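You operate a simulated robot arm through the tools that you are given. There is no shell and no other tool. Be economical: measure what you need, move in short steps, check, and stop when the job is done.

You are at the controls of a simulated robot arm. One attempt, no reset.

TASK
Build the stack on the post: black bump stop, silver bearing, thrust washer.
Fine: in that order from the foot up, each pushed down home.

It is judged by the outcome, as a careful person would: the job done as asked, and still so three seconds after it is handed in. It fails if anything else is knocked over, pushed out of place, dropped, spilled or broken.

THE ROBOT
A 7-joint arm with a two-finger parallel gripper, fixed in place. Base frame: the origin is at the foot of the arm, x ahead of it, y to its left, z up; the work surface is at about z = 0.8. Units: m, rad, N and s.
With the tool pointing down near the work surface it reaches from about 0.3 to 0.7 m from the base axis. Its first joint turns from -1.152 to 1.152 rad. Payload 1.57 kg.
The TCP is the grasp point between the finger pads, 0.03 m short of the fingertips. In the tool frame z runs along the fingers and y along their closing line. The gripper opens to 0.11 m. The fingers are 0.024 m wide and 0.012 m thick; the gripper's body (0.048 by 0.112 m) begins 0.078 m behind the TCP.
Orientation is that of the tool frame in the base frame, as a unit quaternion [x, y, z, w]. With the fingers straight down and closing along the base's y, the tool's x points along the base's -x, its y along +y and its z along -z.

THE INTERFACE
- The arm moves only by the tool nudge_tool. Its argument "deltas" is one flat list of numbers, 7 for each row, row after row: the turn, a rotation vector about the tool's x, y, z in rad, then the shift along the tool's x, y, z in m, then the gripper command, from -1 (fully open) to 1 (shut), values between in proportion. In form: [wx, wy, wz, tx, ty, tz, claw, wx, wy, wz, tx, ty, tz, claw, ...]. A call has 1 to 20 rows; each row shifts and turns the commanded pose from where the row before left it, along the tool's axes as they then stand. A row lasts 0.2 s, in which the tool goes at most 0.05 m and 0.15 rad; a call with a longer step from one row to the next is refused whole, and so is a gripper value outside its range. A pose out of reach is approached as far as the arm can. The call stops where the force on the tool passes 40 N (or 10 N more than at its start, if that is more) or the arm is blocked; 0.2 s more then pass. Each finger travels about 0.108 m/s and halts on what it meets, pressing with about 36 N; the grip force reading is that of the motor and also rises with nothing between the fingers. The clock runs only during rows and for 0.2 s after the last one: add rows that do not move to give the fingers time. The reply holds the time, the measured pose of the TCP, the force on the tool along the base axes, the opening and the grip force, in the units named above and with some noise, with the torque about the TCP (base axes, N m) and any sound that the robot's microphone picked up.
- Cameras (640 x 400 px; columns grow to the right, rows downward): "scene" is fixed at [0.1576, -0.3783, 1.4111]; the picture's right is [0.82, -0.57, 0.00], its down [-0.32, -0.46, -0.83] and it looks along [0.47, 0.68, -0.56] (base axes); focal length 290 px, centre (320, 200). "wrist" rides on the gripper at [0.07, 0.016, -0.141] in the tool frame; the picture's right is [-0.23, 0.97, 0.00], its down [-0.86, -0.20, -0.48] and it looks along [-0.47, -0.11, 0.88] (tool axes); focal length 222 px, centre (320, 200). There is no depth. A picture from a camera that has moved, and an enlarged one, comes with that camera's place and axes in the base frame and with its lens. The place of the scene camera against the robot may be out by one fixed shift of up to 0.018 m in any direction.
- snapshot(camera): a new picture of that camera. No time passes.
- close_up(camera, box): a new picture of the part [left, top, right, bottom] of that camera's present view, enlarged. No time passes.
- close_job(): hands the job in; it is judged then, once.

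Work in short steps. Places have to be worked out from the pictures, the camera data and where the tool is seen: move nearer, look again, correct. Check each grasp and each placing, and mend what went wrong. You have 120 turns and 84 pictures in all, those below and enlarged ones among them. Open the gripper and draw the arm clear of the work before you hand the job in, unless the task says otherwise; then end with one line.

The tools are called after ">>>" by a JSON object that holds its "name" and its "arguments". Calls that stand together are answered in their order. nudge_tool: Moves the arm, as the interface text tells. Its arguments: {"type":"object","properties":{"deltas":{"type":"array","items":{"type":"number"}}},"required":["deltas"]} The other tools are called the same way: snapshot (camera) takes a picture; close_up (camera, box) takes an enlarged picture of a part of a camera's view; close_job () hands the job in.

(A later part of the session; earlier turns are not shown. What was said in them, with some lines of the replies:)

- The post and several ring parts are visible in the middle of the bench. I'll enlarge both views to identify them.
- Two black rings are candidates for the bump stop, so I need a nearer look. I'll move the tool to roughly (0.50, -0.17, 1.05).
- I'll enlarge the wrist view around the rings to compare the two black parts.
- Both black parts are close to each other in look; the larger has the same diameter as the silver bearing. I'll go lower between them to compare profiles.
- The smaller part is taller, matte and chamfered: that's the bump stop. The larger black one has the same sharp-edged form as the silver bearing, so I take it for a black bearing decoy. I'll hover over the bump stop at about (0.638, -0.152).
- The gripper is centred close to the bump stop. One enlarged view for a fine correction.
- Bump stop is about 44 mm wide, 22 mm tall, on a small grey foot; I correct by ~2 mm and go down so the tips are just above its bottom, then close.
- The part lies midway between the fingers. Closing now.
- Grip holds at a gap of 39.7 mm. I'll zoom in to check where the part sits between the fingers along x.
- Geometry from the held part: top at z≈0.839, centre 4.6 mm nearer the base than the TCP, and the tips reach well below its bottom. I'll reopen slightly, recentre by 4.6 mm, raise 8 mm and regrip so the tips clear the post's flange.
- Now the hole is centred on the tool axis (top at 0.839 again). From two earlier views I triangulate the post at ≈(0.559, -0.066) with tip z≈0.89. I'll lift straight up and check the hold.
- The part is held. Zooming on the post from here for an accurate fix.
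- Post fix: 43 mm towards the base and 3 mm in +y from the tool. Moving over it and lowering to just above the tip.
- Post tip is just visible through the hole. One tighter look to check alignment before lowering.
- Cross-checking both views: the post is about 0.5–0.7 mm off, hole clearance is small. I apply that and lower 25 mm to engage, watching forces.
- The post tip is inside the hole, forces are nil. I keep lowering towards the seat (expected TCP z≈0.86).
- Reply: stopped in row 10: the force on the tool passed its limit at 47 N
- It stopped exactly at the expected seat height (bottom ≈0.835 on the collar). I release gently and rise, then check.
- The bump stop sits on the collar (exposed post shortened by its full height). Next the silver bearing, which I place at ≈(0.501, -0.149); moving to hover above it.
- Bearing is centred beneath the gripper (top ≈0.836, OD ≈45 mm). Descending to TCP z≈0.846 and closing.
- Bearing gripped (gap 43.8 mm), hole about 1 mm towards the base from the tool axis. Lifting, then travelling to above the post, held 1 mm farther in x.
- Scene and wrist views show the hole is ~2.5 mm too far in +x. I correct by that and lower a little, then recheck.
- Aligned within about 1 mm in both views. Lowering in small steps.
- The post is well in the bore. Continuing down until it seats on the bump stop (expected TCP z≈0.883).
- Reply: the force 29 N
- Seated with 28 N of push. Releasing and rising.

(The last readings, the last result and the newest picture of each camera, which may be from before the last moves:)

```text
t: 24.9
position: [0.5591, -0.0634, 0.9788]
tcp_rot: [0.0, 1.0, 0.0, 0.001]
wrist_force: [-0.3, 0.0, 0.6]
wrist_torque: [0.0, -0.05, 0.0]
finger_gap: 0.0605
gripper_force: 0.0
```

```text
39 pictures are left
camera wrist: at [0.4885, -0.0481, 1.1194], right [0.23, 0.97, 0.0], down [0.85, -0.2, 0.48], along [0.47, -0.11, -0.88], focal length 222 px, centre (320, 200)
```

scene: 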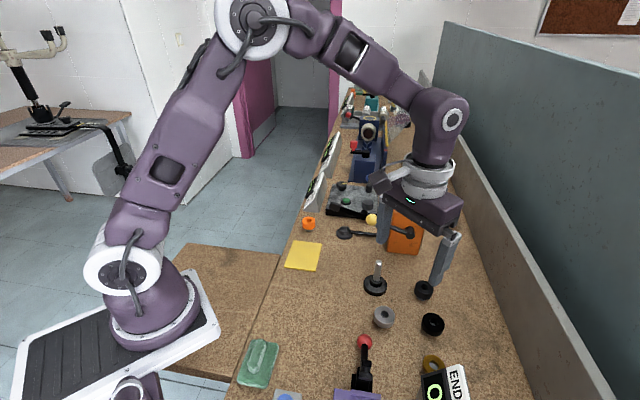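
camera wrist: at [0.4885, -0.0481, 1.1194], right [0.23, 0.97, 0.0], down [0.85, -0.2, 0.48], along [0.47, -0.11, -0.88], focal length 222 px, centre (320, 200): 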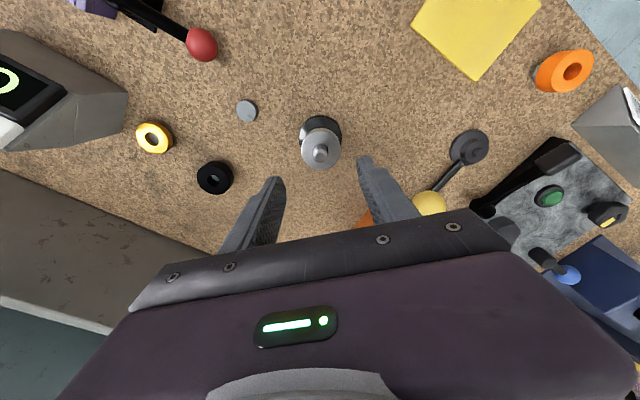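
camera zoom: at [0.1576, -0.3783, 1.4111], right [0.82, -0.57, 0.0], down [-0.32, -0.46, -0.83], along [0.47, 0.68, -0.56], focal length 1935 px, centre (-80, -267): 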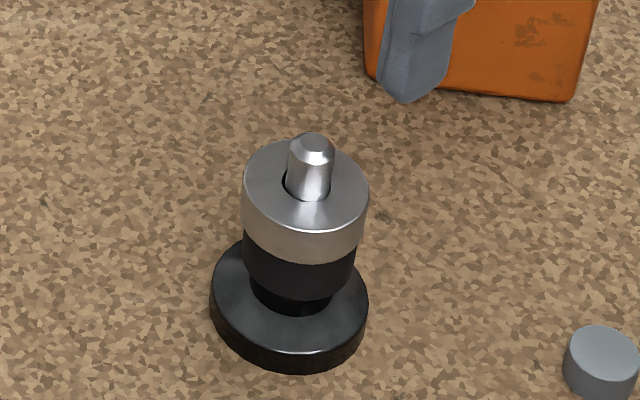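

The bearing is home. Now let me confirm which ring is the thrust washer: the brass one, versus an orange ring farther off.

>>> {"name": "close_up", "arguments": {"camera": "wrist", "box": [120, 110, 200, 165]}}

>>> {"name": "close_up", "arguments": {"camera": "scene", "box": [290, 205, 330, 240]}}

>>> {"name": "close_up", "arguments": {"camera": "scene", "box": [390, 330, 480, 400]}}

```text
7.27 times, centred on (160, 138) of wrist
camera zoom: at [0.4885, -0.0481, 1.1194], right [0.23, 0.97, 0.0], down [0.85, -0.2, 0.48], along [0.47, -0.11, -0.88], focal length 1615 px, centre (1484, 654)
```

zoom: 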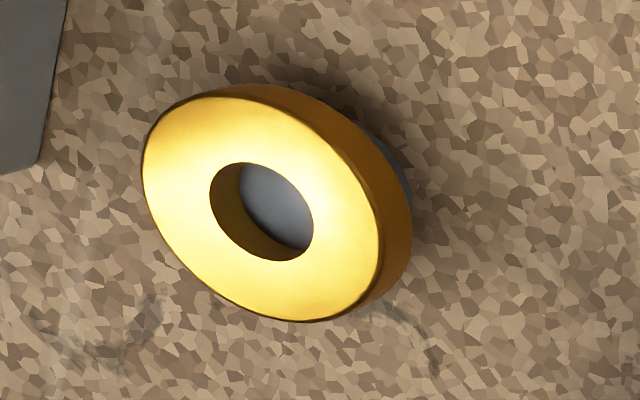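

```text
11.43 times, centred on (310, 222) of scene
camera zoom: at [0.1576, -0.3783, 1.4111], right [0.82, -0.57, 0.0], down [-0.32, -0.46, -0.83], along [0.47, 0.68, -0.56], focal length 3317 px, centre (434, -57)
```

zoom: 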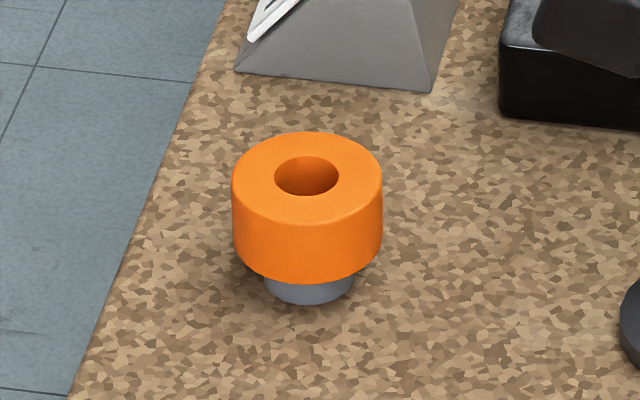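

```text
5.71 times, centred on (435, 365) of scene
camera zoom: at [0.1576, -0.3783, 1.4111], right [0.82, -0.57, 0.0], down [-0.32, -0.46, -0.83], along [0.47, 0.68, -0.56], focal length 1658 px, centre (-337, -743)
```

zoom: 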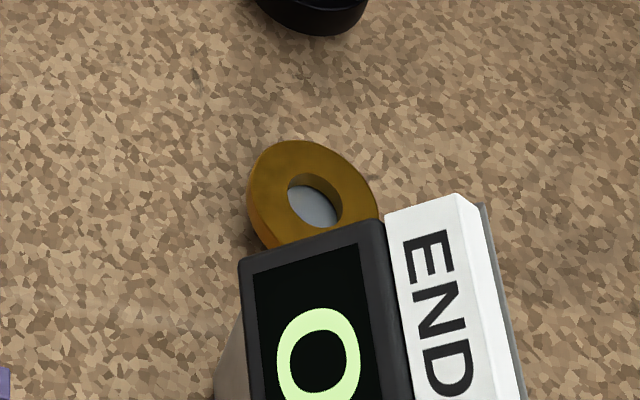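

Orange is a second (orange) bump stop, which confirms the black-bump-stop choice; the flat brass ring is the thrust washer, at ≈(0.505, -0.279), near the sign. I'll move above it at a safe height and check clearance to the sign.

>>> {"name": "nudge_tool", "arguments": {"deltas": [0, 0, 0, 0.0107, -0.0431, 0, -0.1, 0, 0, 0, 0.0107, -0.0431, 0, -0.1, 0, 0, 0, 0.0107, -0.0431, 0, -0.1, 0, 0, 0, 0.0107, -0.0431, 0, -0.1, 0, 0, 0, 0.0107, -0.0431, 0, -0.2, 0, 0, 0, 0, 0, 0.04, -0.2, 0, 0, 0, 0, 0, 0, -0.2]}}

>>> {"name": "snapshot", "arguments": {"camera": "wrist"}}

>>> {"name": "close_up", "arguments": {"camera": "scene", "box": [380, 270, 510, 400]}}

```text
t: 26.5
position: [0.5041, -0.2787, 0.9375]
tcp_rot: [0.0, 1.0, 0.0, 0.0]
wrist_force: [0.1, -0.7, -0.2]
wrist_torque: [0.01, -0.01, 0.01]
finger_gap: 0.0659
gripper_force: 0.1
```

```text
35 pictures are left
camera wrist: at [0.4353, -0.2635, 1.0779], right [0.23, 0.97, 0.0], down [0.85, -0.2, 0.48], along [0.47, -0.11, -0.88], focal length 222 px, centre (320, 200)
```

wrist: 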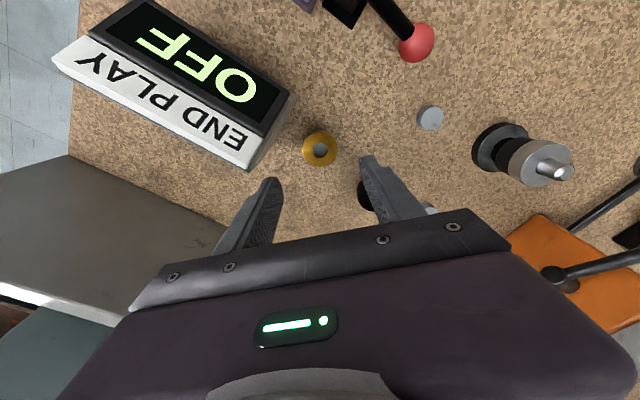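

```text
3.08 times, centred on (445, 335) of scene
camera zoom: at [0.1576, -0.3783, 1.4111], right [0.82, -0.57, 0.0], down [-0.32, -0.46, -0.83], along [0.47, 0.68, -0.56], focal length 893 px, centre (-65, -215)
```

zoom: 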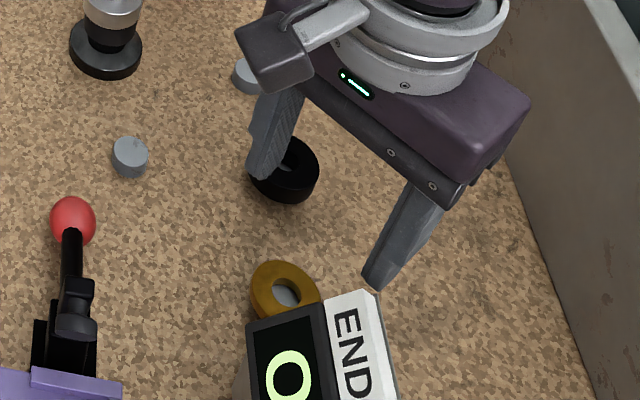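

Clearance to the sign is ~3 cm at the fingers, and the gripper body will stay well above it. Fine alignment on the washer.

>>> {"name": "close_up", "arguments": {"camera": "wrist", "box": [260, 110, 380, 200]}}

```text
4.44 times, centred on (320, 155) of wrist
camera zoom: at [0.4353, -0.2635, 1.0779], right [0.23, 0.97, 0.0], down [0.85, -0.2, 0.48], along [0.47, -0.11, -0.88], focal length 987 px, centre (320, 400)
```

zoom: 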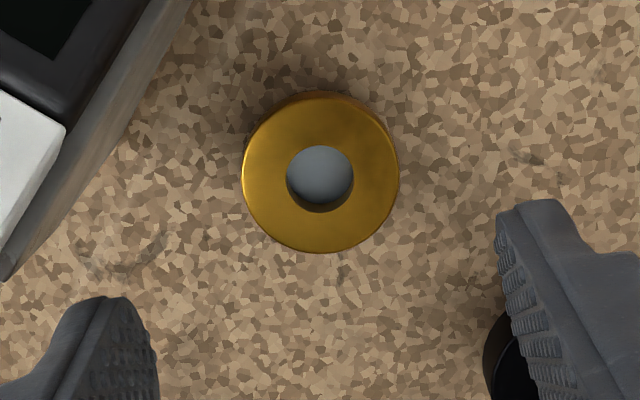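

Washer is centred within ~1 mm. It's thin (~8.5 mm) and narrower than the bearing, so the tips must not reach below its underside; descending to TCP z≈0.853 and checking readings.

>>> {"name": "nudge_tool", "arguments": {"deltas": [0, 0, 0, 0.001, -0.0003, 0.03, -0.2, 0, 0, 0, 0, 0, 0.03, -0.2, 0, 0, 0, 0, 0, 0.025, -0.2, 0, 0, 0, 0, 0, 0, -0.2, 0, 0, 0, 0, 0, 0, -0.2]}}

>>> {"name": "close_up", "arguments": {"camera": "wrist", "box": [250, 120, 390, 230]}}

>>> {"name": "close_up", "arguments": {"camera": "scene", "box": [400, 320, 470, 390]}}

```text
t: 27.7
position: [0.5033, -0.2778, 0.8524]
tcp_rot: [0.0, 1.0, -0.001, 0.001]
wrist_force: [-0.1, 0.0, -0.2]
wrist_torque: [-0.02, 0.0, -0.01]
finger_gap: 0.0661
gripper_force: 0.1
```

```text
3.64 times, centred on (320, 175) of wrist
camera zoom: at [0.4335, -0.2636, 0.9937], right [0.23, 0.97, 0.0], down [0.85, -0.2, 0.48], along [0.47, -0.11, -0.88], focal length 808 px, centre (320, 291)
```

zoom: 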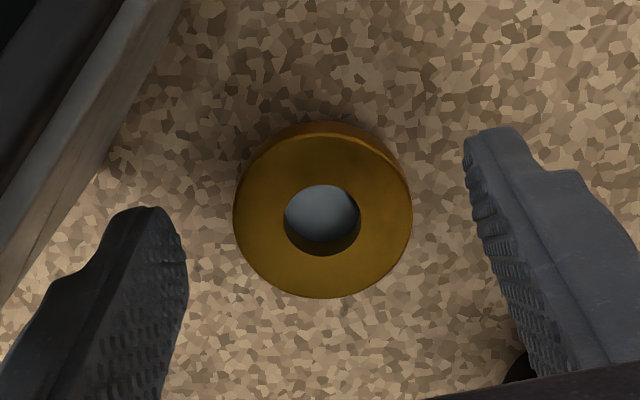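

```text
5.71 times, centred on (435, 355) of scene
camera zoom: at [0.1576, -0.3783, 1.4111], right [0.82, -0.57, 0.0], down [-0.32, -0.46, -0.83], along [0.47, 0.68, -0.56], focal length 1658 px, centre (-337, -686)
```

zoom: 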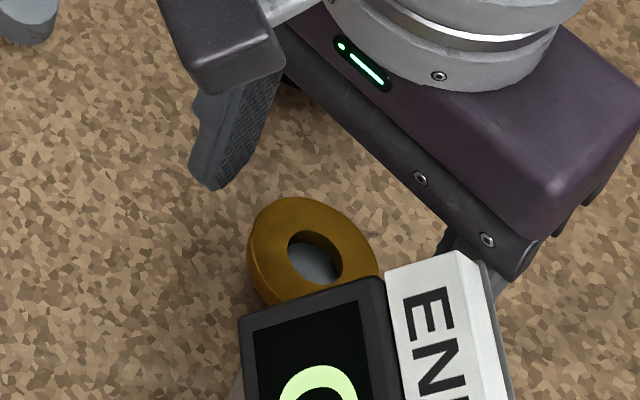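

Washer top ≈0.827 and tips ≈0.822: a shallow grip of ~4–5 mm as intended, centred. Closing.

>>> {"name": "nudge_tool", "arguments": {"deltas": [0, 0, 0, 0, 0, 0, 1, 0, 0, 0, 0, 0, 0, 1, 0, 0, 0, 0, 0, 0, 1]}}

>>> {"name": "close_up", "arguments": {"camera": "wrist", "box": [260, 130, 380, 230]}}

```text
t: 28.5
position: [0.5025, -0.2788, 0.8523]
tcp_rot: [0.001, 1.0, 0.0, 0.001]
wrist_force: [-0.1, 0.0, -0.4]
wrist_torque: [0.0, -0.01, 0.01]
finger_gap: 0.04
gripper_force: 36.0
```

```text
4.00 times, centred on (320, 180) of wrist
camera zoom: at [0.4335, -0.2636, 0.9938], right [0.23, 0.97, 0.0], down [0.85, -0.2, 0.48], along [0.47, -0.11, -0.88], focal length 888 px, centre (320, 280)
```

zoom: 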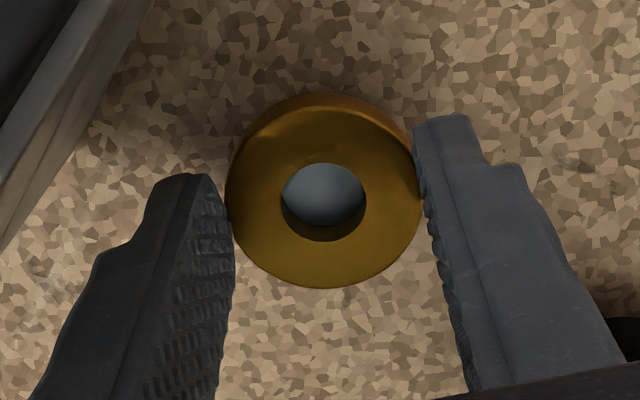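

Gripped at 40 mm. Lifting and carrying over to the post.

>>> {"name": "nudge_tool", "arguments": {"deltas": [0, 0, 0, 0, 0, -0.015, 1, 0, 0, 0, 0, 0, -0.03, 1, 0, 0, 0, 0, 0, -0.035, 1, 0, 0, 0, 0, 0, -0.03, 1, 0, 0, 0, -0.009, 0.0359, 0, 1, 0, 0, 0, -0.009, 0.0359, 0, 1, 0, 0, 0, -0.009, 0.0359, 0, 1, 0, 0, 0, -0.009, 0.0359, 0, 1, 0, 0, 0, -0.009, 0.0359, 0, 1, 0, 0, 0, -0.009, 0.0359, 0, 1, 0, 0, 0, 0, 0, 0.02, 1, 0, 0, 0, 0, 0, 0, 1]}}

>>> {"name": "close_up", "arguments": {"camera": "wrist", "box": [260, 130, 380, 230]}}

>>> {"name": "close_up", "arguments": {"camera": "scene", "box": [345, 230, 415, 290]}}

```text
t: 31.1
position: [0.557, -0.0633, 0.9437]
tcp_rot: [0.0, 1.0, 0.0, 0.001]
wrist_force: [0.3, 0.1, -0.3]
wrist_torque: [-0.01, 0.0, -0.02]
finger_gap: 0.0397
gripper_force: 36.1
```

```text
4.00 times, centred on (320, 180) of wrist
camera zoom: at [0.4884, -0.0478, 1.0847], right [0.23, 0.97, 0.0], down [0.85, -0.2, 0.48], along [0.47, -0.11, -0.88], focal length 888 px, centre (320, 280)
```

zoom: 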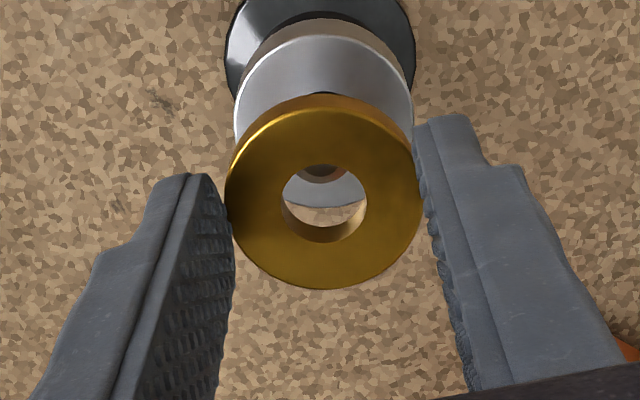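

```text
6.67 times, centred on (380, 260) of scene
camera zoom: at [0.1577, -0.3783, 1.4111], right [0.82, -0.57, 0.0], down [-0.32, -0.46, -0.83], along [0.47, 0.68, -0.56], focal length 1935 px, centre (-80, -200)
```

zoom: 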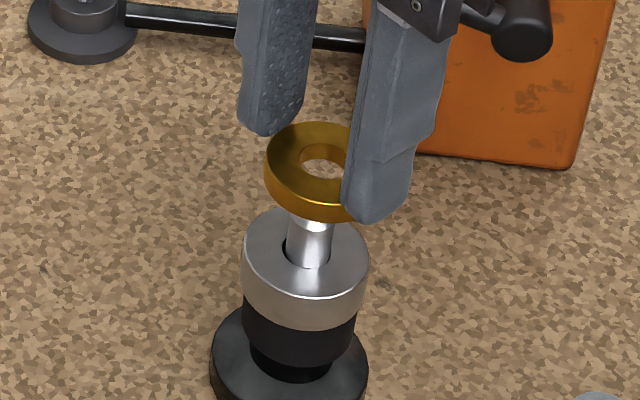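

Washer hole lines up with the post in both views. Lowering 25 mm to engage.

>>> {"name": "nudge_tool", "arguments": {"deltas": [0, 0, 0, 0, 0, 0.005, 1, 0, 0, 0, 0, 0, 0.005, 1, 0, 0, 0, 0, 0, 0.005, 1, 0, 0, 0, 0, 0, 0.004, 1, 0, 0, 0, 0, 0, 0.004, 1, 0, 0, 0, 0, 0, 0.002, 1]}}

>>> {"name": "close_up", "arguments": {"camera": "wrist", "box": [260, 130, 380, 230]}}

```text
t: 32.5
position: [0.5566, -0.0631, 0.9178]
tcp_rot: [0.0, 1.0, 0.001, 0.001]
wrist_force: [-1.6, -0.7, 1.0]
wrist_torque: [0.0, 0.1, 0.0]
finger_gap: 0.0401
gripper_force: 36.3
```

```text
4.00 times, centred on (320, 180) of wrist
camera zoom: at [0.4876, -0.0478, 1.0585], right [0.23, 0.97, 0.0], down [0.85, -0.2, 0.48], along [0.47, -0.11, -0.88], focal length 888 px, centre (320, 280)
```

zoom: 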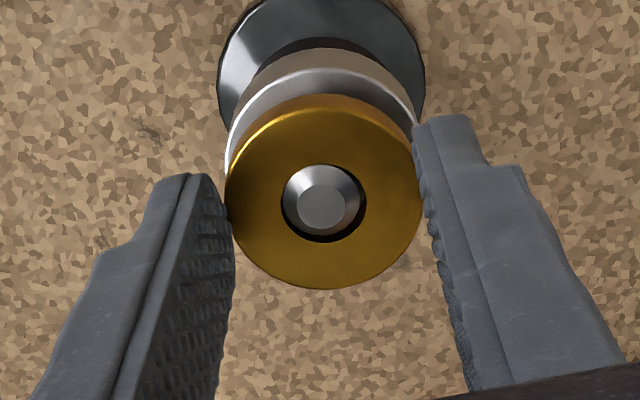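

The post is in the washer's hole. Tiny recentring, then down to the seat (expected TCP z≈0.902–0.907).

>>> {"name": "nudge_tool", "arguments": {"deltas": [0, 0, 0, 0.0005, -0.0004, 0, 1, 0, 0, 0, 0, 0, 0.003, 1, 0, 0, 0, 0, 0, 0.003, 1, 0, 0, 0, 0, 0, 0.002, 1, 0, 0, 0, 0, 0, 0.002, 1, 0, 0, 0, 0, 0, 0.002, 1, 0, 0, 0, 0, 0, 0.002, 1, 0, 0, 0, 0, 0, 0.002, 1]}}

>>> {"name": "close_up", "arguments": {"camera": "scene", "box": [345, 240, 415, 300]}}

```text
t: 34.3
position: [0.5564, -0.0637, 0.9033]
tcp_rot: [0.0, 1.0, 0.0, 0.002]
wrist_force: [3.0, 1.8, 28.1]
wrist_torque: [0.08, -0.15, 0.05]
finger_gap: 0.04
gripper_force: 35.6
```

```text
6.67 times, centred on (380, 270) of scene
camera zoom: at [0.1572, -0.3782, 1.4112], right [0.82, -0.57, 0.0], down [-0.32, -0.46, -0.83], along [0.47, 0.68, -0.56], focal length 1935 px, centre (-80, -267)
```

zoom: 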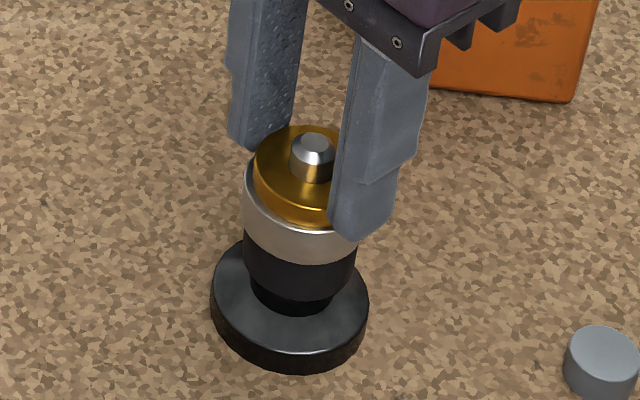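

The washer is down with 28 N, looking flush on the bearing. Releasing and drawing clear.

>>> {"name": "nudge_tool", "arguments": {"deltas": [0, 0, 0, 0, 0, 0, -0.1, 0, 0, 0, 0, 0, 0, -0.1, 0, 0, 0, 0, 0, -0.03, -0.1, 0, 0, 0, 0, 0, -0.04, -0.1, 0, 0, 0, 0.02, 0, -0.04, -0.1, 0, 0, 0, 0, 0, 0, -0.1]}}

>>> {"name": "close_up", "arguments": {"camera": "scene", "box": [345, 240, 415, 300]}}

>>> {"name": "close_up", "arguments": {"camera": "wrist", "box": [270, 110, 390, 210]}}

>>> {"name": "snapshot", "arguments": {"camera": "scene"}}

```text
t: 35.7
position: [0.5359, -0.0635, 1.0111]
tcp_rot: [0.0, 1.0, 0.0, 0.001]
wrist_force: [0.2, 0.9, -0.1]
wrist_torque: [0.0, -0.04, 0.05]
finger_gap: 0.0609
gripper_force: 0.0
```

```text
6.67 times, centred on (380, 270) of scene
camera zoom: at [0.1576, -0.3783, 1.4111], right [0.82, -0.57, 0.0], down [-0.32, -0.46, -0.83], along [0.47, 0.68, -0.56], focal length 1935 px, centre (-80, -267)
```

zoom: 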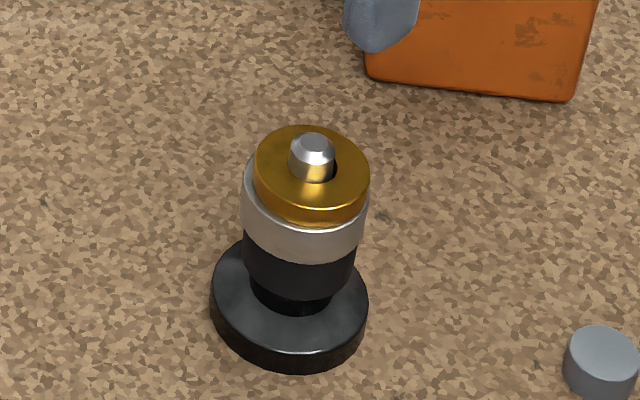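

```text
4.00 times, centred on (330, 160) of wrist
camera zoom: at [0.4668, -0.0483, 1.1537], right [0.23, 0.97, 0.0], down [0.85, -0.2, 0.48], along [0.47, -0.11, -0.88], focal length 888 px, centre (280, 360)
```

zoom: 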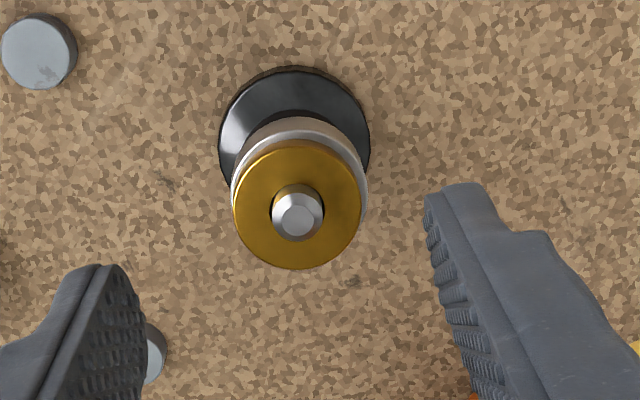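

```text
23 pictures are left
```

scene: 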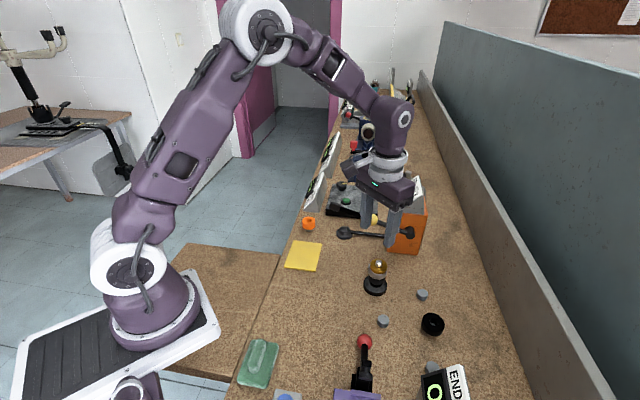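

All three are stacked flush and in order; nothing else moved. Backing off a bit more with the gripper opened, then handing in.

>>> {"name": "nudge_tool", "arguments": {"deltas": [0, 0, 0, 0.03, 0, -0.03, -0.1, 0, 0, 0, 0.03, 0, -0.03, -1, 0, 0, 0, 0.02, 0, -0.03, -1, 0, 0, 0, 0, 0, 0, -1]}}

>>> {"name": "close_up", "arguments": {"camera": "scene", "box": [300, 200, 480, 380]}}

```text
t: 36.7
position: [0.4564, -0.0644, 1.1011]
tcp_rot: [0.0, 1.0, 0.0, 0.001]
wrist_force: [0.3, -0.6, 0.7]
wrist_torque: [0.0, -0.01, 0.01]
finger_gap: 0.1103
gripper_force: 0.1
```

```text
2.22 times, centred on (390, 290) of scene
camera zoom: at [0.1576, -0.3783, 1.4111], right [0.82, -0.57, 0.0], down [-0.32, -0.46, -0.83], along [0.47, 0.68, -0.56], focal length 645 px, centre (164, 0)
```

zoom: 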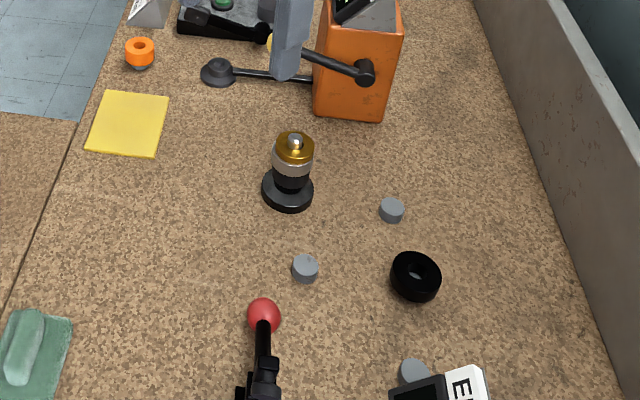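

The stack stands complete and the arm is clear. Handing in.

>>> {"name": "close_job", "arguments": {}}

```text
The job is handed in.
```

The stack is on the post as asked: black bump stop at the foot, then the silver bearing, then the brass thrust washer, each pushed down to its seat, and nothing else was disturbed.
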